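You operate a simulated robot arm through the tools that you are given. There is no shell and no other tool.

The job below is to be done with a simulated robot arm. You get a single attempt, and the scene is never put back.

## Task
Switch to RUN, start the feeder, let two boards or more through, stop it and run the pile down.
Fine: stop before the boards run out; pile right down, its switch back at 0.

The check looks at the end state, three seconds after you hand in, the way a careful person would. Anything else that was tipped, shoved, dropped, spilled or broken makes it a failure.

## Robot
A 6-joint arm with a three-finger gripper, fixed in place. Base frame: the origin is at the foot of the arm, x ahead of it, y to its left, z up. Units: mm, rad, N and s.
Its first joint turns from -2.897 to 2.897 rad. Payload 4.89 kg.
The TCP is the grasp point between the finger pads, 30 mm short of the fingertips. In the tool frame z runs along the fingers and y along their closing line. The gripper opens to 164 mm. The gripper's body begins 125 mm behind the TCP.
Orientation is told as [roll, pitch, yaw] about the base's x, y, z axes, in that order, counted from this pose: with the fingers straight down and closing along the base's y, the tool's x points along the base's -x, its y along +y and its z along -z.

## Interface
- The arm moves only by the tool jog_arm. Its arguments are lists of equal length, an entry for each row: "delta_rot": the turn, a rotation vector about the base's x, y, z in rad, a list of three; "travel": the shift along the base's x, y, z in mm, a list of three; "gripper": the gripper command, from -1 (shut) to 1 (fully open), values between in proportion. In form: {"delta_rot": [[ax, ay, az], ...], "travel": [[tx, ty, tz], ...], "gripper": [gripper, ...]}. A call has 1 to 20 rows; each row shifts and turns the commanded pose from where the row before left it. A row lasts 0.2 s, in which the tool goes at most 50 mm and 0.15 rad; a call with a longer step from one row to the next is refused whole, and so is a gripper value outside its range. Where a pose cannot be reached the arm comes as near as it can. A force on the tool above 40 N (or 10 N above the force at the start of the call, whichever is more), or a blocked arm, ends the call early, and 0.2 s more pass. The fingers move at their own pace (about 108 mm/s each) and stop on an object; they squeeze with about 24 N. The grip force told is the motor's: it shows also when the fingers shut on nothing. Time passes only in rows, and 0.2 s behind the last, so rows that do not move let the fingers close. The reply holds the time, the measured pose of the TCP, the force on the tool along the base axes, the opening and the grip force, in the units named above and with some noise, with the torque about the TCP (base axes, N m) and any sound that the robot's microphone picked up.
- Cameras (640 x 400 px; columns grow to the right, rows downward): "scene" is fixed at [51.2, -651.7, 1801.6]; the picture's right is [0.76, -0.65, 0.00], its down [-0.24, -0.28, -0.93] and it looks along [0.60, 0.71, -0.37] (base axes); focal length 325 px, centre (320, 200). "wrist" rides on the gripper at [76, -2, -152] in the tool frame; the picture's right is [0.02, 1.00, 0.00], its down [-0.88, 0.02, -0.47] and it looks along [-0.47, 0.01, 0.88] (tool axes); focal length 247 px, centre (320, 200). There is no depth. A picture from a camera that has moved, and an enlarged one, comes with that camera's place and axes in the base frame and with its lens.
- get_image(camera): a new picture of that camera. It takes no simulated time.
- move_column(by): slides the trunk up (or, below 0, down) by that many mm; the arm rides with it, the base frame stays. It gives what a move gives, with no picture.
- close_up(camera, box): a new picture of the part [left, top, right, bottom] of that camera's present view, enlarged. It takes no simulated time.
- job_done(): hands the job in; it is judged then, once.

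Nothing tells you positions but the pictures and the camera data. Unless the task says otherwise, let go and move clear before handing in.

The tools are called as a command line: name --argument value ..., lists and objects as JSON in quotes. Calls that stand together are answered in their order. jog_arm: Moves the arm, as the interface text tells. Its arguments: {"type":"object","properties":{"delta_rot":{"type":"array","items":{"type":"array","items":{"type":"number"}}},"travel":{"type":"array","items":{"type":"array","items":{"type":"number"}}},"gripper":{"type":"array","items":{"type":"number"}}},"required":["delta_rot","travel","gripper"]} The other tools are called the same way: move_column (by) slides the trunk up or down; get_image (camera) takes a picture; close_up (camera, box) takes an enlarged picture of a part of a camera's view; job_done () hands the job in.

At the start:

```text
time_s: 0.0
eef_pos: [425.4, 348.1, 1506.2]
orientation: [0.0, -0.001, 0.0]
contact_force: [-0.2, 0.3, -0.4]
ft_torque: [0.01, 0.01, -0.01]
grip_width: 164.0
finger_force: 0.0
trunk travel left (down, up): [-275.0, 115.0]
```

scene: 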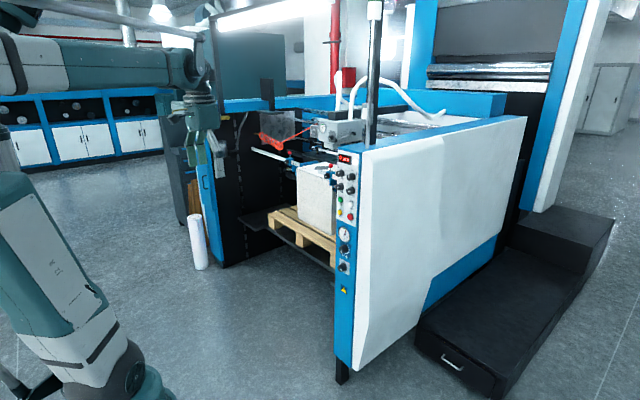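
wrist: 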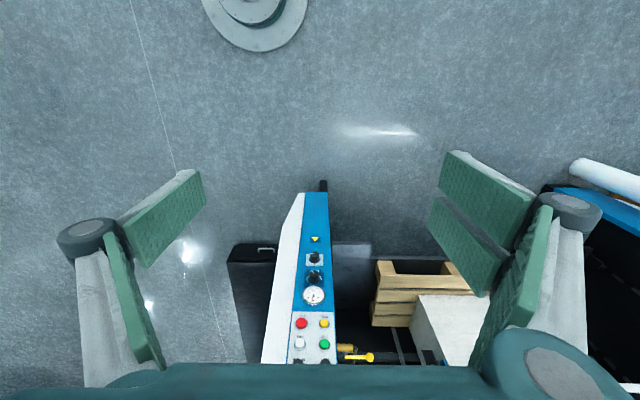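

I see a board feeder machine with a blue control panel on its front post, and the arm is above and to the left. I'll take enlarged views of the panel to read its labels before moving.

close_up --camera "scene" --box '[310, 140, 390, 300]'

close_up --camera "scene" --box '[325, 145, 365, 185]'

close_up --camera "scene" --box '[325, 180, 365, 230]'

close_up --camera "scene" --box '[325, 222, 365, 300]'

close_up --camera "wrist" --box '[250, 180, 390, 370]'

close_up --camera "scene" --box '[220, 80, 380, 280]'

```text
2.50 times, centred on (350, 220) of scene
camera zoom: at [51.2, -651.7, 1801.6], right [0.76, -0.65, 0.0], down [-0.24, -0.28, -0.93], along [0.6, 0.71, -0.37], focal length 812 px, centre (245, 150)
```

zoom: 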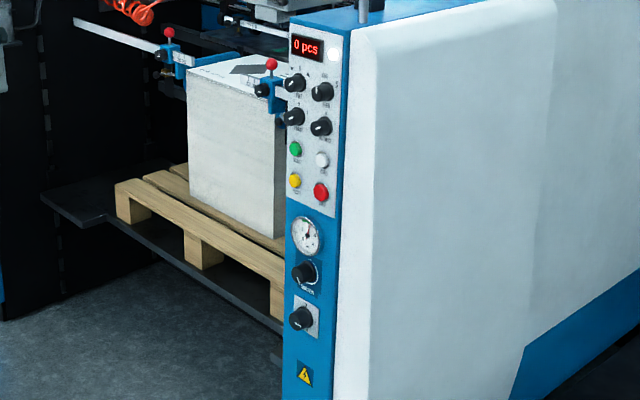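

```text
10.00 times, centred on (345, 165) of scene
camera zoom: at [51.2, -651.7, 1801.6], right [0.76, -0.65, 0.0], down [-0.24, -0.28, -0.93], along [0.6, 0.71, -0.37], focal length 3247 px, centre (70, 550)
```

zoom: 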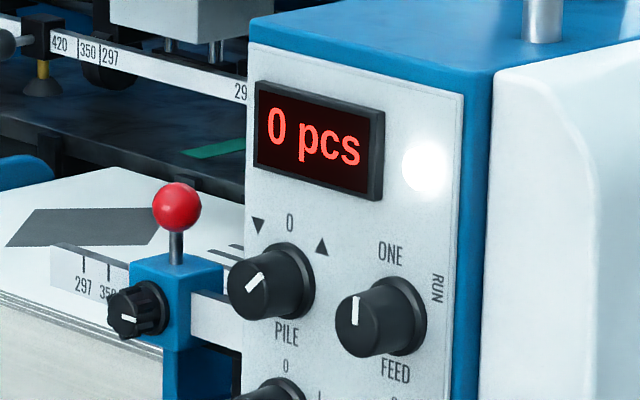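

```text
8.00 times, centred on (345, 205) of scene
camera zoom: at [51.2, -651.7, 1801.6], right [0.76, -0.65, 0.0], down [-0.24, -0.28, -0.93], along [0.6, 0.71, -0.37], focal length 2597 px, centre (120, 160)
```

zoom: 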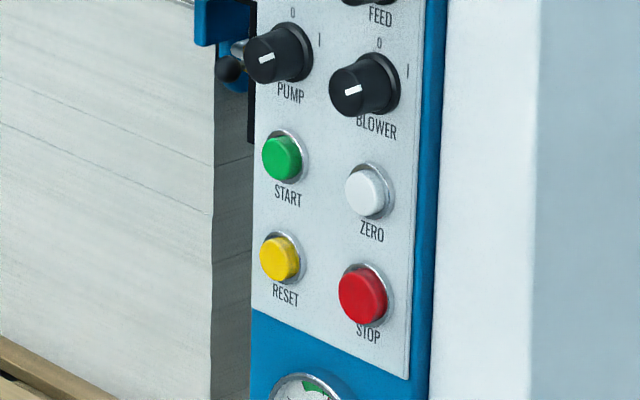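

```text
5.13 times, centred on (345, 261) of scene
camera zoom: at [51.2, -651.7, 1801.6], right [0.76, -0.65, 0.0], down [-0.24, -0.28, -0.93], along [0.6, 0.71, -0.37], focal length 1665 px, centre (192, -113)
```

zoom: 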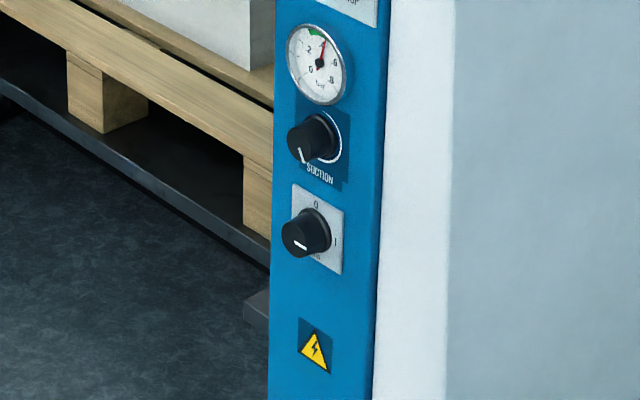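

```text
2.11 times, centred on (320, 275) of wrist
camera zoom: at [348.2, 345.7, 1658.8], right [-0.02, 1.0, 0.0], down [0.88, 0.02, 0.47], along [0.47, 0.01, -0.88], focal length 520 px, centre (320, 42)
```

zoom: 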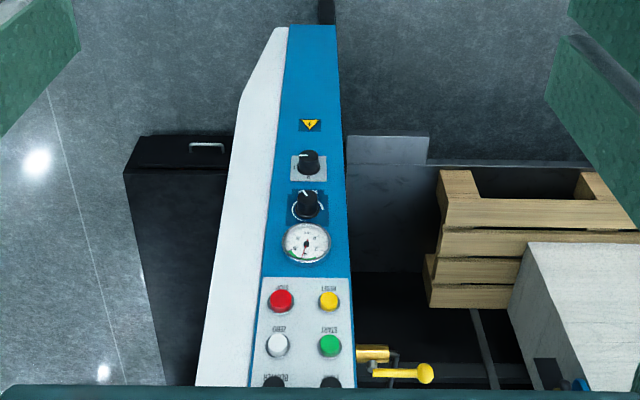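

```text
2.00 times, centred on (300, 180) of scene
camera zoom: at [51.2, -651.7, 1801.6], right [0.76, -0.65, 0.0], down [-0.24, -0.28, -0.93], along [0.6, 0.71, -0.37], focal length 649 px, centre (360, 240)
```

zoom: 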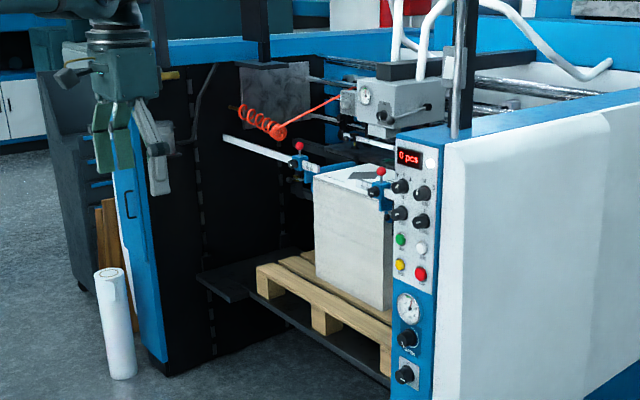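

The control panel faces the robot (normal -x) at about x≈1045. The two control columns are at y≈372 and y≈303: knob rows at z≈1368 and 1303, START/ZERO at z≈1233, RESET/STOP at z≈1169. I'll swing the tool to horizontal (pointing +x) well clear of the panel and look at it from the front.

jog_arm --delta_rot '[[0, -0.143, 0], [0, -0.143, 0], [0, -0.143, 0], [0, -0.143, 0], [0, -0.143, 0], [0, -0.143, 0], [0, -0.143, 0], [0, -0.143, 0], [0, -0.143, 0], [0, -0.143, 0], [0, -0.141, 0]]' --travel '[[22, 0, -16], [22, 0, -16], [22, 0, -16], [22, 0, -16], [22, 0, -16], [22, 0, -16], [22, 0, -16], [22, 0, -16], [22, 0, -16], [22, 0, -16], [22, 0, -16]]' --gripper '[-0.2, -0.2, -0.2, -0.2, -0.2, -0.2, -0.2, -0.2, -0.2, -0.2, -0.2]'

get_image --camera "wrist"

get_image --camera "scene"

```text
time_s: 2.4
eef_pos: [667.8, 350.2, 1330.5]
orientation: [-2.593, -1.57, 2.594]
contact_force: [1.2, 2.0, 0.3]
ft_torque: [0.01, -0.09, -0.18]
grip_width: 65.8
finger_force: 0.0
trunk travel left (down, up): [-275.0, 115.0]
```

```text
taken
camera wrist: at [514.7, 346.4, 1252.7], right [0.0, 1.0, -0.02], down [-0.47, 0.02, 0.88], along [0.88, 0.01, 0.47], focal length 247 px, centre (320, 200)
```

wrist: 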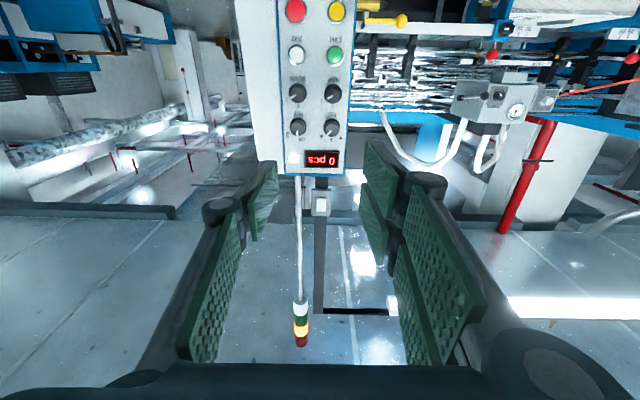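

```text
taken
```

scene: 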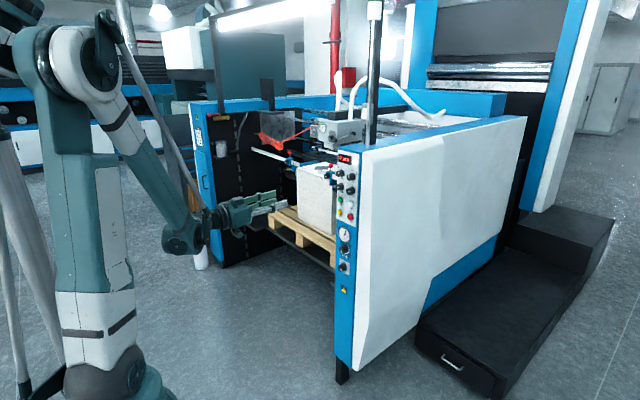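

The tool is now horizontal, pointing at the panel, and the wrist picture shows the panel upside-down. I'll zoom in on the knobs and the signal tower from here.

close_up --camera "wrist" --box '[270, 70, 370, 180]'

close_up --camera "wrist" --box '[270, 0, 370, 80]'

close_up --camera "wrist" --box '[350, 0, 580, 160]'

close_up --camera "wrist" --box '[270, 280, 340, 360]'

```text
3.64 times, centred on (320, 125) of wrist
camera zoom: at [514.7, 346.4, 1252.7], right [0.0, 1.0, -0.02], down [-0.47, 0.02, 0.88], along [0.88, 0.01, 0.47], focal length 898 px, centre (320, 473)
```

zoom: 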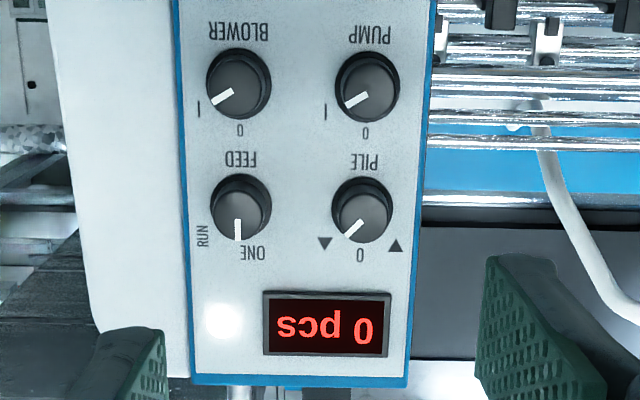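

```text
5.00 times, centred on (320, 40) of wrist
camera zoom: at [514.7, 346.4, 1252.7], right [0.0, 1.0, -0.02], down [-0.47, 0.02, 0.88], along [0.88, 0.01, 0.47], focal length 1235 px, centre (320, 1000)
```

zoom: 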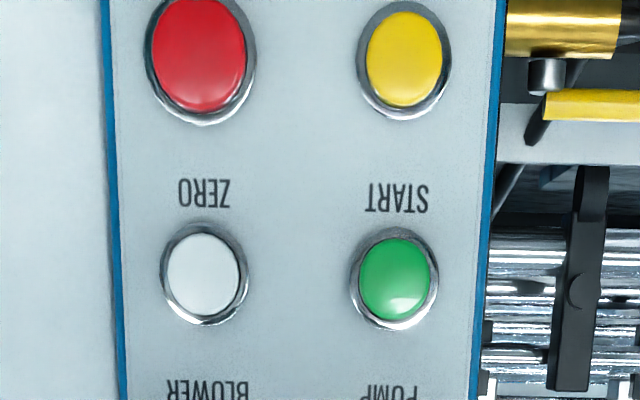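

```text
2.50 times, centred on (465, 80) of wrist
camera zoom: at [514.7, 346.4, 1252.7], right [0.0, 1.0, -0.02], down [-0.47, 0.02, 0.88], along [0.88, 0.01, 0.47], focal length 617 px, centre (-42, 500)
```

zoom: 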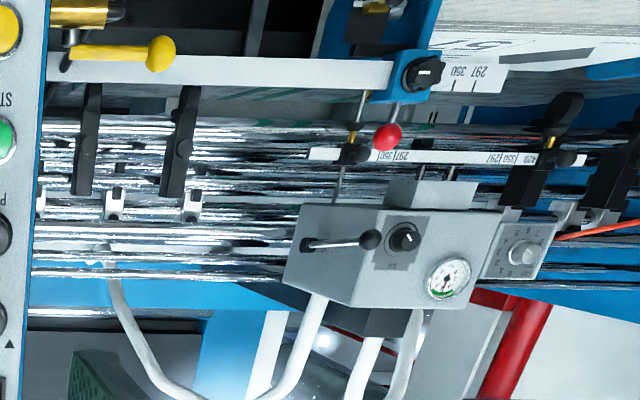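

```text
5.00 times, centred on (305, 320) of wrist
camera zoom: at [514.7, 346.4, 1252.7], right [0.0, 1.0, -0.02], down [-0.47, 0.02, 0.88], along [0.88, 0.01, 0.47], focal length 1235 px, centre (395, -400)
```

zoom: 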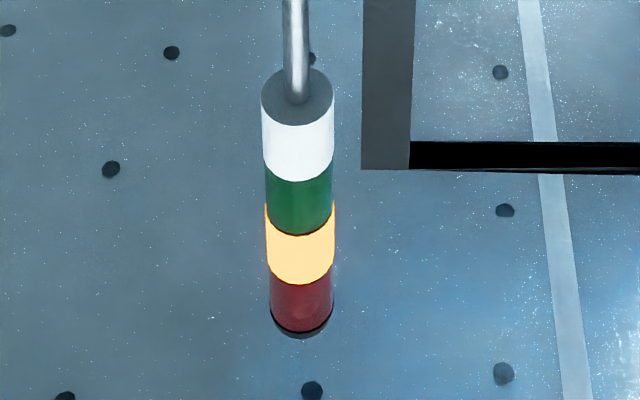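

Reading the panel: FEED points to ONE, PILE points to ▲, PUMP and BLOWER are already on "I", the amber lamp is lit and the counter shows 0. I'll open the gripper to about 50 mm and move to a standoff in front of the FEED knob (y≈303.5, z≈1361.5).

jog_arm --delta_rot '[[0, 0, 0], [0, 0, 0], [0, 0, 0], [0, 0, 0], [0, 0, 0], [0, 0, 0], [0, 0, 0], [0, 0, 0], [0, 0, 0], [0, 0, 0]]' --travel '[[36, -5.6, 3.9], [36, -5.6, 3.9], [36, -5.6, 3.9], [36, -5.6, 3.9], [36, -5.6, 3.9], [36, -5.6, 3.9], [36, -5.6, 3.9], [36, -5.6, 3.9], [0, 0, 0], [0, 0, 0]]' --gripper '[-0.37, -0.37, -0.37, -0.37, -0.37, -0.37, -0.37, -0.37, -0.37, -0.37]'

get_image --camera "wrist"

close_up --camera "scene" --box '[290, 130, 380, 190]'

```text
time_s: 4.6
eef_pos: [954.7, 302.5, 1363.1]
orientation: [0.192, -1.572, -0.194]
contact_force: [-0.1, -0.6, 0.0]
ft_torque: [0.01, -0.01, 0.02]
grip_width: 51.9
finger_force: 0.1
trunk travel left (down, up): [-275.0, 115.0]
```

```text
taken
camera wrist: at [802.3, 300.0, 1286.1], right [0.0, 1.0, -0.02], down [-0.47, 0.02, 0.88], along [0.88, 0.01, 0.47], focal length 247 px, centre (320, 200)
```

wrist: 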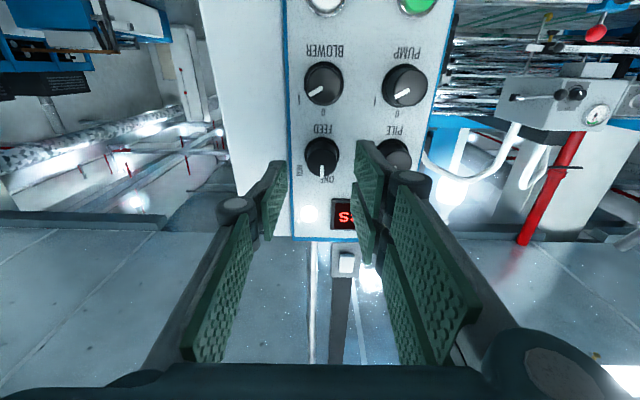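

```text
6.67 times, centred on (335, 160) of scene
camera zoom: at [51.2, -651.7, 1801.6], right [0.76, -0.65, 0.0], down [-0.24, -0.28, -0.93], along [0.6, 0.71, -0.37], focal length 2164 px, centre (220, 467)
```

zoom: 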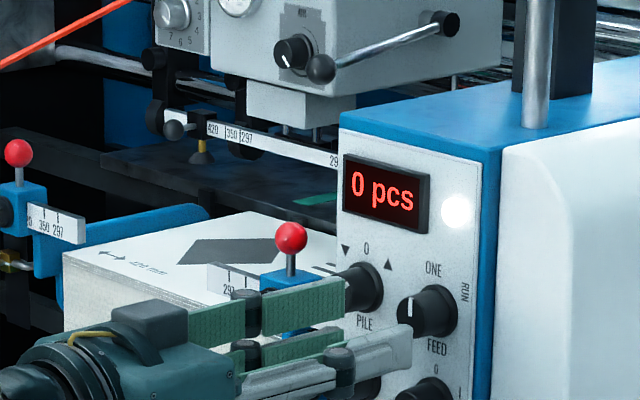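

I'm in front of FEED at the standoff. I'll zoom in to check the alignment before moving in.

close_up --camera "wrist" --box '[270, 110, 390, 210]'

```text
4.00 times, centred on (330, 160) of wrist
camera zoom: at [802.3, 300.0, 1286.1], right [0.0, 1.0, -0.02], down [-0.47, 0.02, 0.88], along [0.88, 0.01, 0.47], focal length 988 px, centre (280, 360)
```

zoom: 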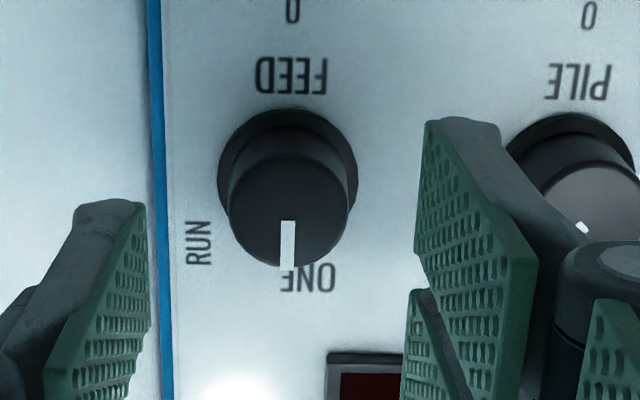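

The FEED knob is centred between the fingers, with its front face at x≈1018 and the panel at about 1050. I'll move in until the tips are at ≈1038 and close.

jog_arm --delta_rot '[[0, 0, 0], [0, 0, 0], [0, 0, 0], [0, 0, 0], [0, 0, 0], [0, 0, 0], [0, 0, 0]]' --travel '[[18, 0, 0], [18, 0, 0], [16, 0, 0], [0, 0, 0], [0, 0, 0], [0, 0, 0], [0, 0, 0]]' --gripper '[-0.37, -0.37, -0.37, -0.37, -1, -1, -1]'

get_image --camera "wrist"

close_up --camera "scene" --box '[310, 130, 390, 190]'

```text
time_s: 6.2
eef_pos: [1005.7, 304.3, 1362.6]
orientation: [-0.989, -1.571, 0.99]
contact_force: [1.8, 6.6, 4.1]
ft_torque: [0.03, -0.12, 0.17]
grip_width: 28.1
finger_force: 45.3
trunk travel left (down, up): [-275.0, 115.0]
```

```text
taken
camera wrist: at [853.2, 301.7, 1286.2], right [0.0, 1.0, -0.02], down [-0.47, 0.02, 0.88], along [0.88, 0.01, 0.47], focal length 247 px, centre (320, 200)
```

wrist: 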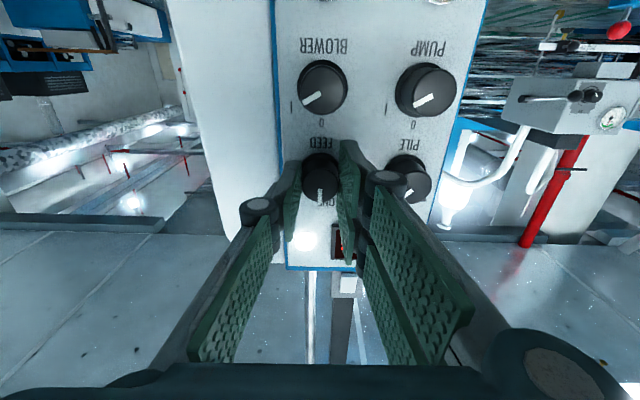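

```text
6.67 times, centred on (350, 160) of scene
camera zoom: at [51.2, -651.7, 1801.6], right [0.76, -0.65, 0.0], down [-0.24, -0.28, -0.93], along [0.6, 0.71, -0.37], focal length 2164 px, centre (120, 467)
```

zoom: 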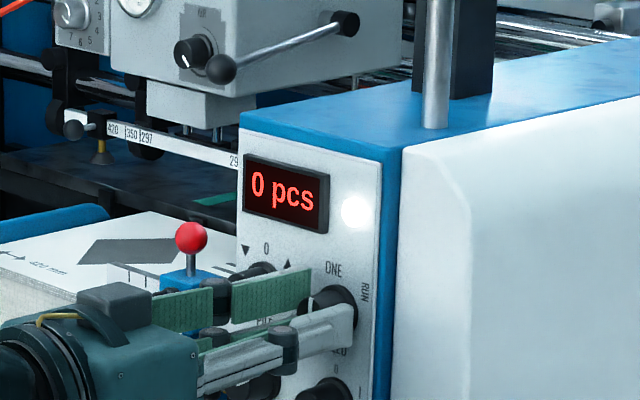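

The knob is gripped at 28 mm. I'll turn it clockwise (+x rotation) in small steps and watch the torque.

jog_arm --delta_rot '[[0.1, 0, 0], [0.1, 0, 0], [0.1, 0, 0], [0.1, 0, 0], [0.1, 0, 0], [0.1, 0, 0]]' --travel '[[0, 0, 0], [0, 0, 0], [0, 0, 0], [0, 0, 0], [0, 0, 0], [0, 0, 0]]' --gripper '[-1, -1, -1, -1, -1, -1]'

get_image --camera "wrist"

close_up --camera "scene" --box '[310, 130, 390, 190]'

```text
time_s: 7.6
eef_pos: [1004.9, 305.2, 1363.5]
orientation: [1.574, -0.971, -1.57]
contact_force: [-8.7, 17.8, 8.4]
ft_torque: [-0.06, -0.1, 0.59]
grip_width: 28.1
finger_force: 45.0
trunk travel left (down, up): [-275.0, 115.0]
```

```text
taken
camera wrist: at [853.2, 346.0, 1298.7], right [0.0, 0.84, 0.55], down [-0.47, -0.48, 0.74], along [0.88, -0.26, 0.4], focal length 247 px, centre (320, 200)
```

wrist: 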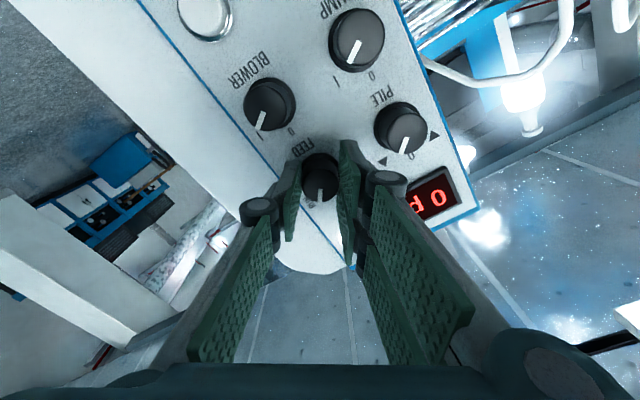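

```text
6.67 times, centred on (350, 160) of scene
camera zoom: at [51.2, -651.7, 1801.6], right [0.76, -0.65, 0.0], down [-0.24, -0.28, -0.93], along [0.6, 0.71, -0.37], focal length 2164 px, centre (120, 467)
```

zoom: 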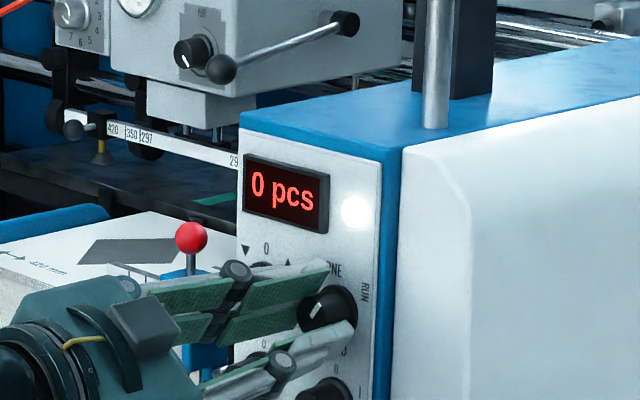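

The knob turns with the gripper with little resistance. I'll nudge the centre to ease the side force and continue to about 60°, which is where the PUMP and BLOWER pointers sit on "I".

jog_arm --delta_rot '[[0.1, 0, 0], [0.1, 0, 0], [0.1, 0, 0], [0.1, 0, 0], [0.05, 0, 0], [0, 0, 0]]' --travel '[[0, 0.8, 0.4], [0, 0.7, 0.3], [0, 0, 0], [0, 0, 0], [0, 0, 0], [0, 0, 0]]' --gripper '[-1, -1, -1, -1, -1, -1]'

get_image --camera "wrist"

close_up --camera "scene" --box '[310, 130, 390, 190]'

```text
time_s: 9.0
eef_pos: [1005.7, 306.6, 1364.6]
orientation: [1.573, -0.521, -1.57]
contact_force: [7.8, 17.4, 35.3]
ft_torque: [-0.2, -0.99, 0.35]
grip_width: 28.1
finger_force: 44.9
trunk travel left (down, up): [-275.0, 115.0]
```

```text
taken
camera wrist: at [853.2, 370.4, 1323.6], right [0.0, 0.52, 0.86], down [-0.47, -0.75, 0.45], along [0.88, -0.4, 0.25], focal length 247 px, centre (320, 200)
```

wrist: 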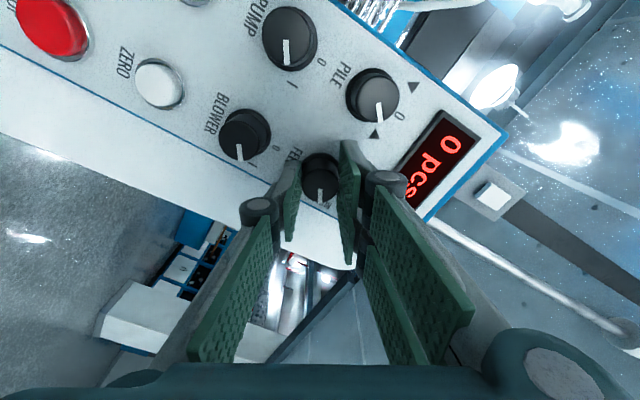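

```text
6.67 times, centred on (350, 160) of scene
camera zoom: at [51.2, -651.7, 1801.6], right [0.76, -0.65, 0.0], down [-0.24, -0.28, -0.93], along [0.6, 0.71, -0.37], focal length 2164 px, centre (120, 467)
```

zoom: 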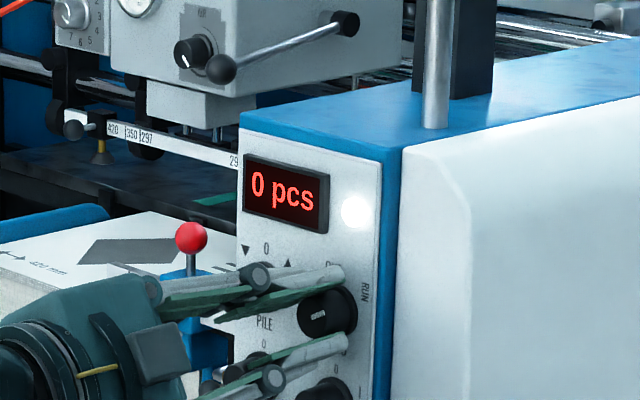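

The FEED pointer now lines up with the 60° direction (RUN). The side force tells me the true knob centre is nearer z≈1365. I'll relax the pose to match, release, back straight out and check.

jog_arm --delta_rot '[[0, 0, 0], [0, 0, 0], [0, 0, 0], [0, 0, 0], [0, 0, 0], [0, 0, 0], [0, 0, 0]]' --travel '[[0, 1.3, 1.3], [0, 0.5, 1], [0, 0, 0], [0, 0, 0], [-20, 0, 0], [-25, 0, 0], [-25, 0, 0]]' --gripper '[-1, -1, -0.4, -0.4, -0.4, -0.4, -0.4]'

get_image --camera "wrist"

close_up --camera "scene" --box '[310, 130, 390, 190]'

```text
time_s: 10.6
eef_pos: [936.3, 306.3, 1363.2]
orientation: [1.569, -0.52, -1.569]
contact_force: [0.4, 0.3, -0.2]
ft_torque: [0.0, -0.05, 0.01]
grip_width: 49.2
finger_force: 0.2
trunk travel left (down, up): [-275.0, 115.0]
```

```text
taken
camera wrist: at [783.6, 371.4, 1324.1], right [0.0, 0.52, 0.86], down [-0.47, -0.75, 0.45], along [0.88, -0.41, 0.24], focal length 247 px, centre (320, 200)
```

wrist: 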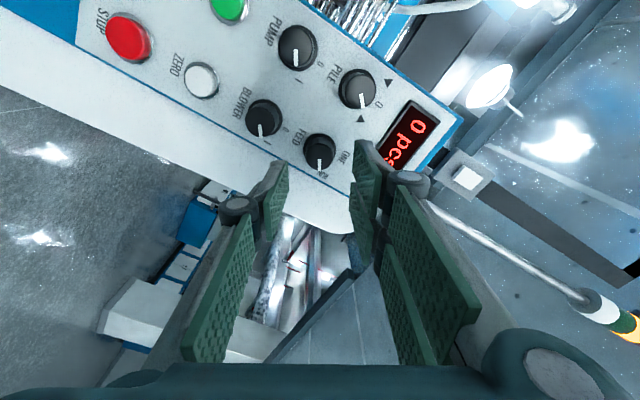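

```text
6.67 times, centred on (350, 160) of scene
camera zoom: at [51.2, -651.7, 1801.6], right [0.76, -0.65, 0.0], down [-0.24, -0.28, -0.93], along [0.6, 0.71, -0.37], focal length 2164 px, centre (120, 467)
```

zoom: 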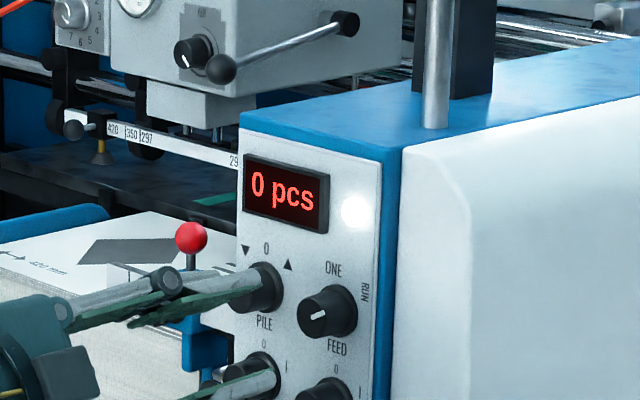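

FEED now reads RUN and the counter still shows 0. Next I'll rotate the tool back level, close the fingers and line up in front of the green START button.

jog_arm --delta_rot '[[-0.131, 0, 0], [-0.131, 0, 0], [-0.131, 0, 0], [-0.131, 0, 0], [-0.131, 0, 0], [-0.131, 0, 0], [-0.131, 0, 0], [-0.133, 0, 0], [0, 0, 0]]' --travel '[[0, 8.2, -16.3], [0, 8.2, -16.3], [0, 8.2, -16.3], [0, 8.2, -16.3], [0, 8.2, -16.3], [0, 8.2, -16.3], [0, 8.2, -16.3], [0, 8.2, -16.3], [0, 0, 0]]' --gripper '[-0.4, -0.4, -1, -1, -1, -1, -1, -1, -1]'

get_image --camera "wrist"

close_up --camera "scene" --box '[310, 150, 390, 240]'

```text
time_s: 12.6
eef_pos: [936.3, 372.8, 1233.8]
orientation: [-1.366, -1.568, 1.367]
contact_force: [0.0, 0.8, 0.0]
ft_torque: [0.02, 0.01, -0.05]
grip_width: 0.0
finger_force: 24.3
trunk travel left (down, up): [-275.0, 115.0]
```

```text
taken
camera wrist: at [783.5, 369.2, 1156.7], right [0.0, 1.0, -0.02], down [-0.47, 0.02, 0.88], along [0.88, 0.01, 0.47], focal length 247 px, centre (320, 200)
```

wrist: 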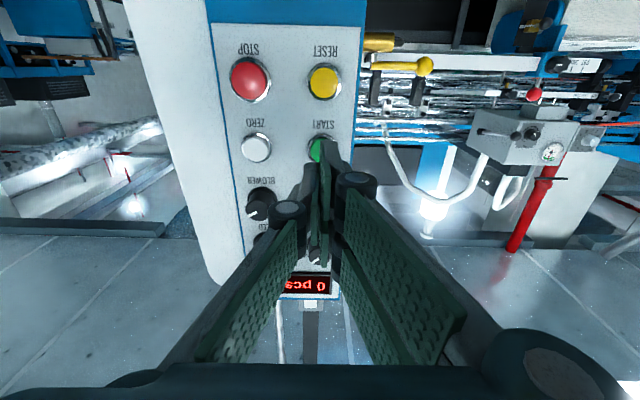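

```text
4.44 times, centred on (350, 195) of scene
camera zoom: at [51.2, -651.7, 1801.6], right [0.76, -0.65, 0.0], down [-0.24, -0.28, -0.93], along [0.6, 0.71, -0.37], focal length 1443 px, centre (187, 222)
```

zoom: 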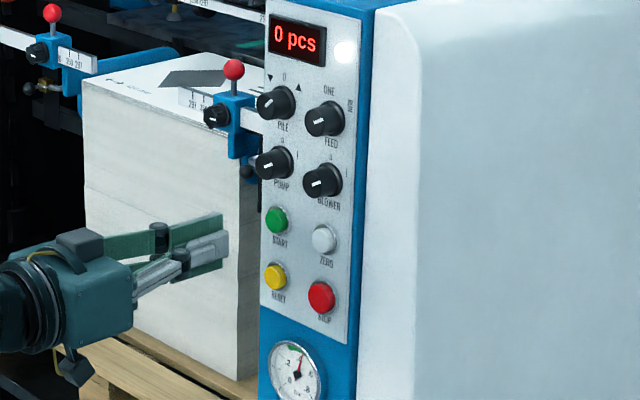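

The closed fingertips point at START (y≈373, z≈1233). I'll advance to just short of the cap and check.

jog_arm --delta_rot '[[0, 0, 0], [0, 0, 0], [0, 0, 0], [0, 0, 0]]' --travel '[[25, 0, -0.5], [25, 0, -0.5], [14, 0, 0], [0, 0, 0]]' --gripper '[-1, -1, -1, -1]'

close_up --camera "scene" --box '[315, 185, 375, 225]'

get_image --camera "wrist"

```text
time_s: 13.6
eef_pos: [1000.6, 373.1, 1233.9]
orientation: [-0.814, -1.569, 0.813]
contact_force: [0.6, -0.3, -0.8]
ft_torque: [0.0, -0.06, 0.02]
grip_width: 0.1
finger_force: 24.0
trunk travel left (down, up): [-275.0, 115.0]
```

```text
10.00 times, centred on (345, 205) of scene
camera zoom: at [51.2, -651.7, 1801.6], right [0.76, -0.65, 0.0], down [-0.24, -0.28, -0.93], along [0.6, 0.71, -0.37], focal length 3247 px, centre (70, 150)
```

zoom: 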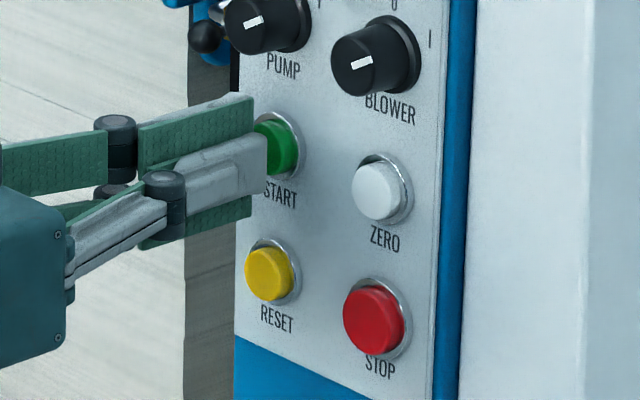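

```text
taken
camera wrist: at [848.0, 370.5, 1157.1], right [0.0, 1.0, -0.02], down [-0.47, 0.02, 0.88], along [0.88, 0.01, 0.47], focal length 247 px, centre (320, 200)
```

wrist: 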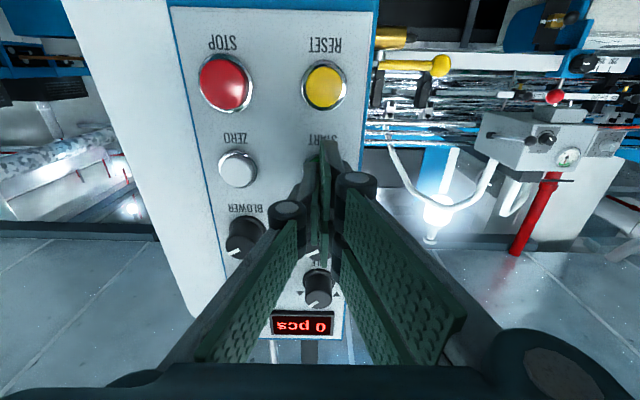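

The fingertips are a few millimetres short of the START cap. I'll press in small steps and watch the force and sounds.

jog_arm --delta_rot '[[0, 0, 0], [0, 0, 0], [0, 0, 0], [0, 0, 0]]' --travel '[[3, 0, 0], [3, 0, 0], [2, 0, 0], [2, 0, 0]]' --gripper '[-1, -1, -1, -1]'

close_up --camera "scene" --box '[310, 140, 390, 220]'

```text
time_s: 14.6
eef_pos: [1011.3, 373.4, 1233.4]
orientation: [-1.283, -1.572, 1.285]
contact_force: [-1.0, -0.8, 0.8]
ft_torque: [0.0, 0.0, -0.01]
grip_width: 5.8
finger_force: 44.7
trunk travel left (down, up): [-275.0, 115.0]
heard: click
```

```text
5.00 times, centred on (350, 180) of scene
camera zoom: at [51.2, -651.7, 1801.6], right [0.76, -0.65, 0.0], down [-0.24, -0.28, -0.93], along [0.6, 0.71, -0.37], focal length 1623 px, centre (170, 300)
```

zoom: 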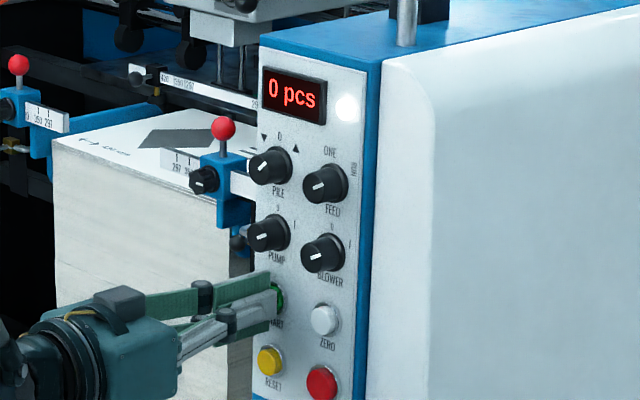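

I heard a click, so START was pressed. I'll back off and go straight to a ready position in front of the red STOP button.

jog_arm --delta_rot '[[0, 0, 0], [0, 0, 0], [0, 0, 0]]' --travel '[[-16, 0, 0], [0, -34, -33.5], [0, -34, -33.5]]' --gripper '[-1, -1, -1]'

get_image --camera "scene"

close_up --camera "scene" --box '[310, 140, 390, 220]'

get_image --camera "wrist"

```text
time_s: 15.4
eef_pos: [994.1, 307.1, 1170.1]
orientation: [-1.964, -1.568, 1.963]
contact_force: [-1.3, 1.2, 0.0]
ft_torque: [-0.01, 0.08, -0.13]
grip_width: 0.1
finger_force: 45.1
trunk travel left (down, up): [-275.0, 115.0]
```

```text
taken
```

scene: 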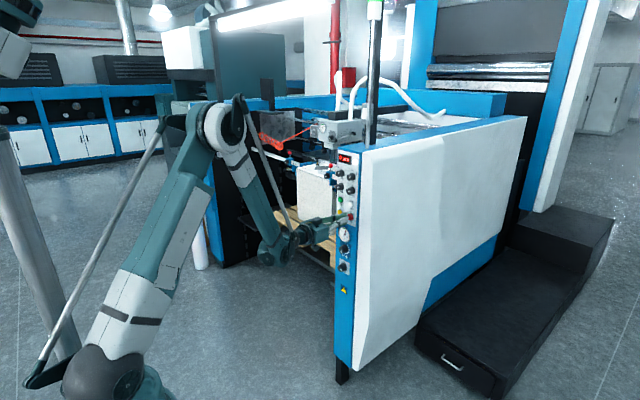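

```text
5.00 times, centred on (350, 180) of scene
camera zoom: at [51.2, -651.7, 1801.6], right [0.76, -0.65, 0.0], down [-0.24, -0.28, -0.93], along [0.6, 0.71, -0.37], focal length 1623 px, centre (170, 300)
```

zoom: 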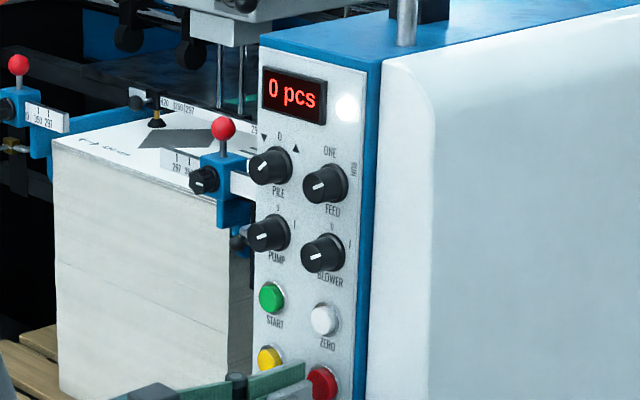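

```text
taken
camera wrist: at [840.8, 302.4, 1092.1], right [0.0, 1.0, -0.02], down [-0.47, 0.02, 0.88], along [0.88, 0.01, 0.47], focal length 247 px, centre (320, 200)
```

wrist: 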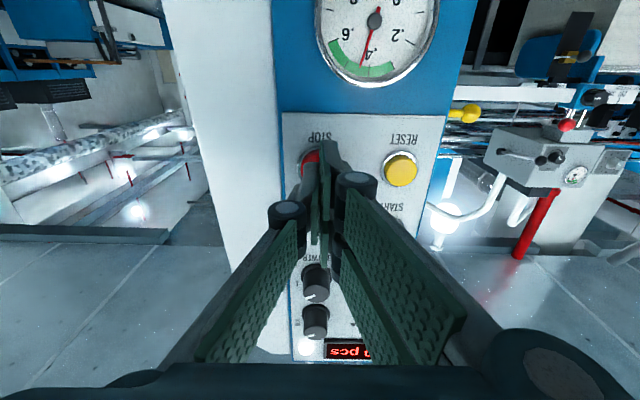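

The feeder is running: the suction cup is coming down on the pile. I'm holding in front of STOP and will wait in short steps, checking the counter each time.

jog_arm --delta_rot '[[0, 0, 0], [0, 0, 0], [0, 0, 0], [0, 0, 0]]' --travel '[[3, 0, 0], [0, 0, 0], [0, 0, 0], [0, 0, 0]]' --gripper '[-1, -1, -1, -1]'

close_up --camera "scene" --box '[270, 110, 390, 230]'

```text
time_s: 16.4
eef_pos: [998.7, 303.9, 1168.2]
orientation: [-1.106, -1.572, 1.108]
contact_force: [0.9, 1.6, 0.7]
ft_torque: [0.02, 0.0, 0.02]
grip_width: 0.1
finger_force: 44.8
trunk travel left (down, up): [-275.0, 115.0]
```

```text
3.33 times, centred on (330, 170) of scene
camera zoom: at [51.2, -651.7, 1801.6], right [0.76, -0.65, 0.0], down [-0.24, -0.28, -0.93], along [0.6, 0.71, -0.37], focal length 1082 px, centre (287, 300)
```

zoom: 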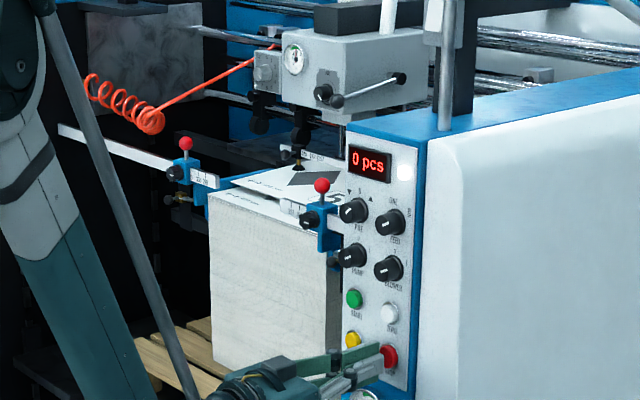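

The first board is being lifted. I'll keep waiting.

jog_arm --delta_rot '[[0, 0, 0], [0, 0, 0], [0, 0, 0], [0, 0, 0]]' --travel '[[0, 0, 0], [0, 0, 0], [0, 0, 0], [0, 0, 0]]' --gripper '[-1, -1, -1, -1]'

close_up --camera "scene" --box '[270, 110, 390, 230]'

```text
time_s: 17.4
eef_pos: [996.5, 304.7, 1168.0]
orientation: [-1.077, -1.571, 1.078]
contact_force: [-0.5, 0.3, -0.9]
ft_torque: [0.01, -0.01, -0.02]
grip_width: 0.0
finger_force: 45.3
trunk travel left (down, up): [-275.0, 115.0]
```

```text
3.33 times, centred on (330, 170) of scene
camera zoom: at [51.2, -651.7, 1801.6], right [0.76, -0.65, 0.0], down [-0.24, -0.28, -0.93], along [0.6, 0.71, -0.37], focal length 1082 px, centre (287, 300)
```

zoom: 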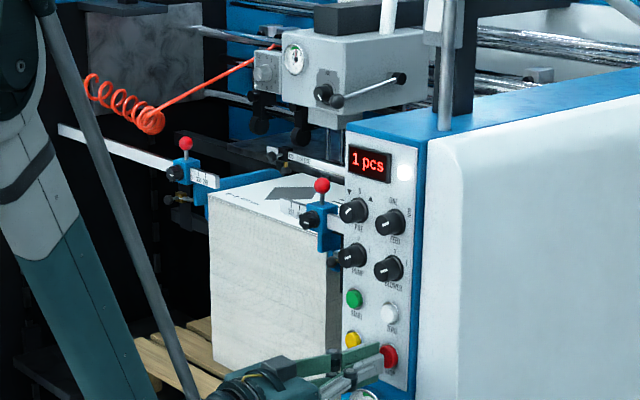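

The counter shows 1, and one board takes about 2 s. I'll wait for the next ones.

jog_arm --delta_rot '[[0, 0, 0], [0, 0, 0], [0, 0, 0], [0, 0, 0], [0, 0, 0]]' --travel '[[0, 0, 0], [0, 0, 0], [0, 0, 0], [0, 0, 0], [0, 0, 0]]' --gripper '[-1, -1, -1, -1, -1]'

close_up --camera "scene" --box '[270, 110, 390, 230]'

```text
time_s: 18.6
eef_pos: [998.3, 304.9, 1168.0]
orientation: [-1.059, -1.571, 1.061]
contact_force: [0.9, 0.7, -0.3]
ft_torque: [0.03, 0.01, 0.03]
grip_width: 0.1
finger_force: 45.3
trunk travel left (down, up): [-275.0, 115.0]
```

```text
3.33 times, centred on (330, 170) of scene
camera zoom: at [51.2, -651.7, 1801.6], right [0.76, -0.65, 0.0], down [-0.24, -0.28, -0.93], along [0.6, 0.71, -0.37], focal length 1082 px, centre (287, 300)
```

zoom: 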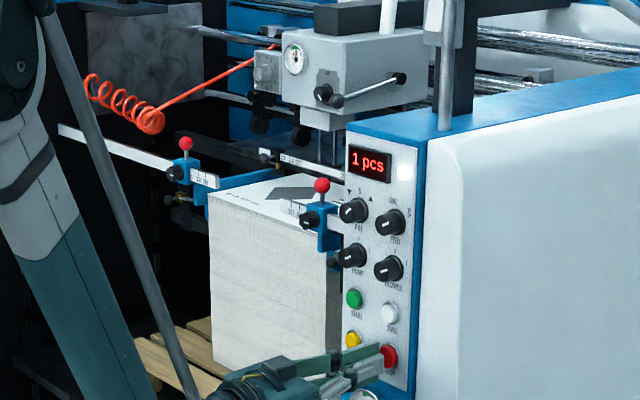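

jog_arm --delta_rot '[[0, 0, 0], [0, 0, 0], [0, 0, 0], [0, 0, 0], [0, 0, 0]]' --travel '[[0, 0, 0], [0, 0, 0], [0, 0, 0], [0, 0, 0], [0, 0, 0]]' --gripper '[-1, -1, -1, -1, -1]'

close_up --camera "scene" --box '[270, 110, 390, 230]'

```text
time_s: 19.8
eef_pos: [997.0, 304.2, 1169.1]
orientation: [-1.039, -1.571, 1.039]
contact_force: [0.6, -0.3, 0.7]
ft_torque: [0.01, 0.0, 0.03]
grip_width: 0.2
finger_force: 44.9
trunk travel left (down, up): [-275.0, 115.0]
```

```text
3.33 times, centred on (330, 170) of scene
camera zoom: at [51.2, -651.7, 1801.6], right [0.76, -0.65, 0.0], down [-0.24, -0.28, -0.93], along [0.6, 0.71, -0.37], focal length 1082 px, centre (287, 300)
```

zoom: 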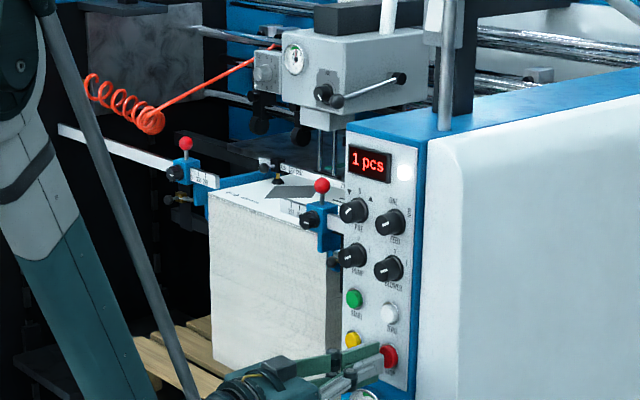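

The second board's pick is starting; the cycle is about 4.4 s. I'll wait on.

jog_arm --delta_rot '[[0, 0, 0], [0, 0, 0], [0, 0, 0], [0, 0, 0], [0, 0, 0], [0, 0, 0], [0, 0, 0], [0, 0, 0], [0, 0, 0]]' --travel '[[0, 0, 0], [0, 0, 0], [0, 0, 0], [0, 0, 0], [0, 0, 0], [0, 0, 0], [0, 0, 0], [0, 0, 0], [0, 0, 0]]' --gripper '[-1, -1, -1, -1, -1, -1, -1, -1, -1]'

close_up --camera "scene" --box '[270, 110, 390, 230]'

```text
time_s: 21.8
eef_pos: [996.9, 305.3, 1168.8]
orientation: [-1.068, -1.571, 1.069]
contact_force: [0.6, -0.2, 0.3]
ft_torque: [0.01, 0.01, -0.01]
grip_width: 0.2
finger_force: 45.0
trunk travel left (down, up): [-275.0, 115.0]
```

```text
3.33 times, centred on (330, 170) of scene
camera zoom: at [51.2, -651.7, 1801.6], right [0.76, -0.65, 0.0], down [-0.24, -0.28, -0.93], along [0.6, 0.71, -0.37], focal length 1082 px, centre (287, 300)
```

zoom: 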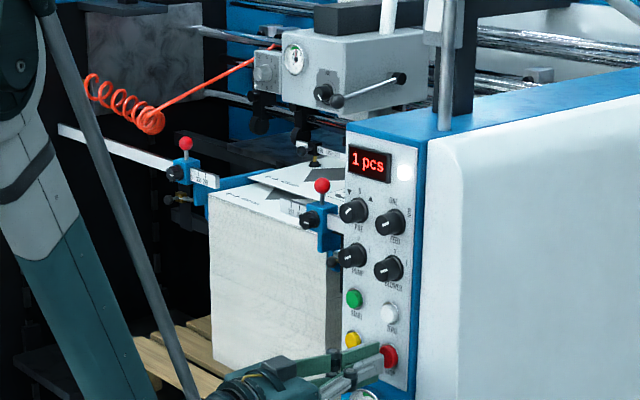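

The second board is on its way in. A short wait, then I'll check the count.

jog_arm --delta_rot '[[0, 0, 0], [0, 0, 0], [0, 0, 0], [0, 0, 0]]' --travel '[[0, 0, 0], [0, 0, 0], [0, 0, 0], [0, 0, 0]]' --gripper '[-1, -1, -1, -1]'

close_up --camera "scene" --box '[270, 110, 390, 230]'

get_image --camera "wrist"

```text
time_s: 22.8
eef_pos: [997.8, 304.7, 1168.5]
orientation: [-1.064, -1.572, 1.063]
contact_force: [-0.2, -0.1, -0.2]
ft_torque: [0.02, 0.01, 0.01]
grip_width: 0.0
finger_force: 45.6
trunk travel left (down, up): [-275.0, 115.0]
```

```text
3.33 times, centred on (330, 170) of scene
camera zoom: at [51.2, -651.7, 1801.6], right [0.76, -0.65, 0.0], down [-0.24, -0.28, -0.93], along [0.6, 0.71, -0.37], focal length 1082 px, centre (287, 300)
```

zoom: 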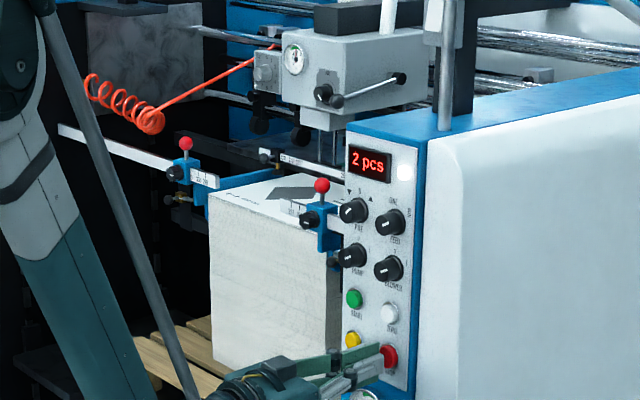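

```text
taken
camera wrist: at [844.8, 301.8, 1091.1], right [0.0, 1.0, -0.02], down [-0.47, 0.02, 0.88], along [0.88, 0.01, 0.47], focal length 247 px, centre (320, 200)
```

wrist: 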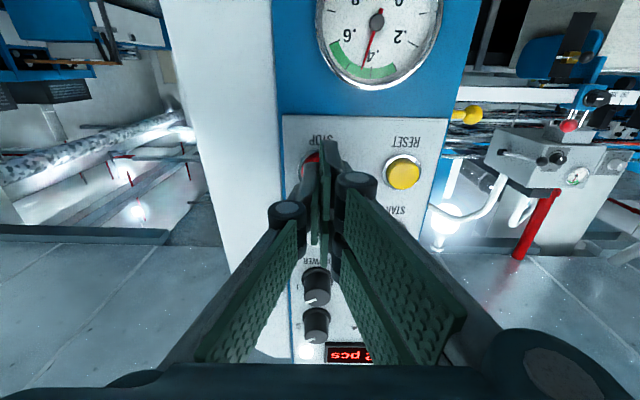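

The counter shows 2 and the second board is through. Pressing STOP now, before the next pick.

jog_arm --delta_rot '[[0, 0, 0], [0, 0, 0], [0, 0, 0], [0, 0, 0]]' --travel '[[5, 0, 0], [4, 0, 0], [3, 0, 0], [1, 0, 0]]' --gripper '[-1, -1, -1, -1]'

close_up --camera "scene" --box '[270, 110, 390, 230]'

get_image --camera "scene"

```text
time_s: 23.8
eef_pos: [1009.3, 304.7, 1166.4]
orientation: [-1.171, -1.571, 1.171]
contact_force: [-0.7, -0.3, 0.3]
ft_torque: [0.0, -0.02, -0.02]
grip_width: 5.9
finger_force: 45.1
trunk travel left (down, up): [-275.0, 115.0]
```

```text
3.33 times, centred on (330, 170) of scene
camera zoom: at [51.2, -651.7, 1801.6], right [0.76, -0.65, 0.0], down [-0.24, -0.28, -0.93], along [0.6, 0.71, -0.37], focal length 1082 px, centre (287, 300)
```

zoom: 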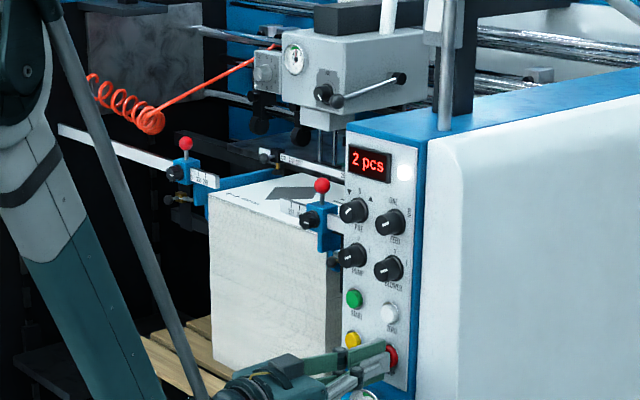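

```text
taken
```

scene: 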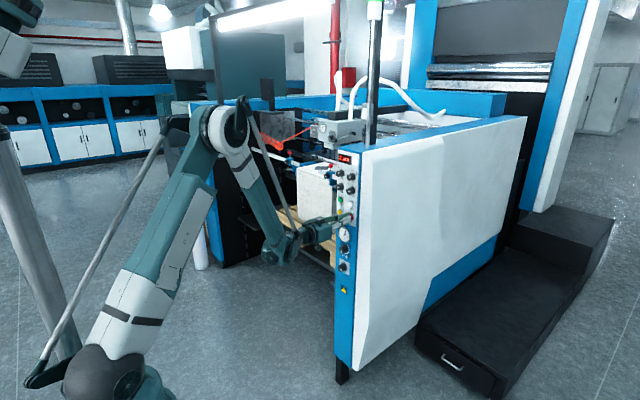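

No click yet and the tower light is still green, so I'll press STOP a little deeper.

jog_arm --delta_rot '[[0, 0, 0], [0, 0, 0], [0, 0, 0]]' --travel '[[3, 0, 0], [3, 0, 0], [1, 0, 0]]' --gripper '[-1, -1, -1]'

close_up --camera "scene" --box '[270, 110, 390, 230]'

close_up --camera "scene" --box '[355, 0, 395, 30]'

```text
time_s: 24.6
eef_pos: [1016.8, 306.4, 1166.6]
orientation: [-2.113, -1.572, 2.114]
contact_force: [-28.3, -0.5, -13.1]
ft_torque: [0.01, 0.27, -0.04]
grip_width: 6.1
finger_force: 45.0
trunk travel left (down, up): [-275.0, 115.0]
heard: click
```

```text
3.33 times, centred on (330, 170) of scene
camera zoom: at [51.2, -651.7, 1801.6], right [0.76, -0.65, 0.0], down [-0.24, -0.28, -0.93], along [0.6, 0.71, -0.37], focal length 1082 px, centre (287, 300)
```

zoom: 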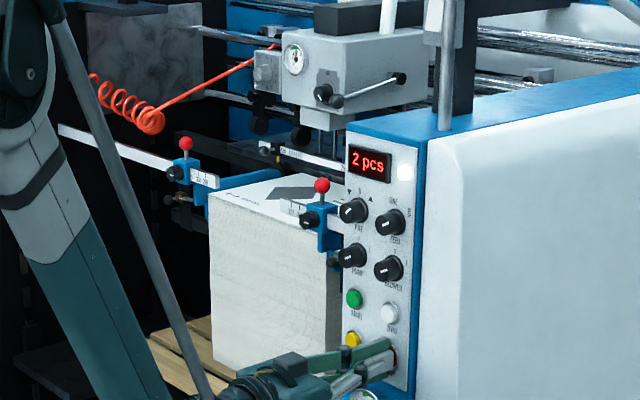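

```text
13.33 times, centred on (375, 15) of scene
camera zoom: at [51.2, -651.7, 1801.6], right [0.76, -0.65, 0.0], down [-0.24, -0.28, -0.93], along [0.6, 0.71, -0.37], focal length 4329 px, centre (-413, 2667)
```

zoom: 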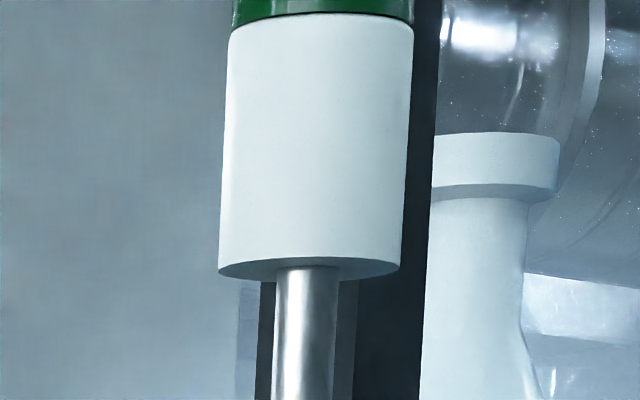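

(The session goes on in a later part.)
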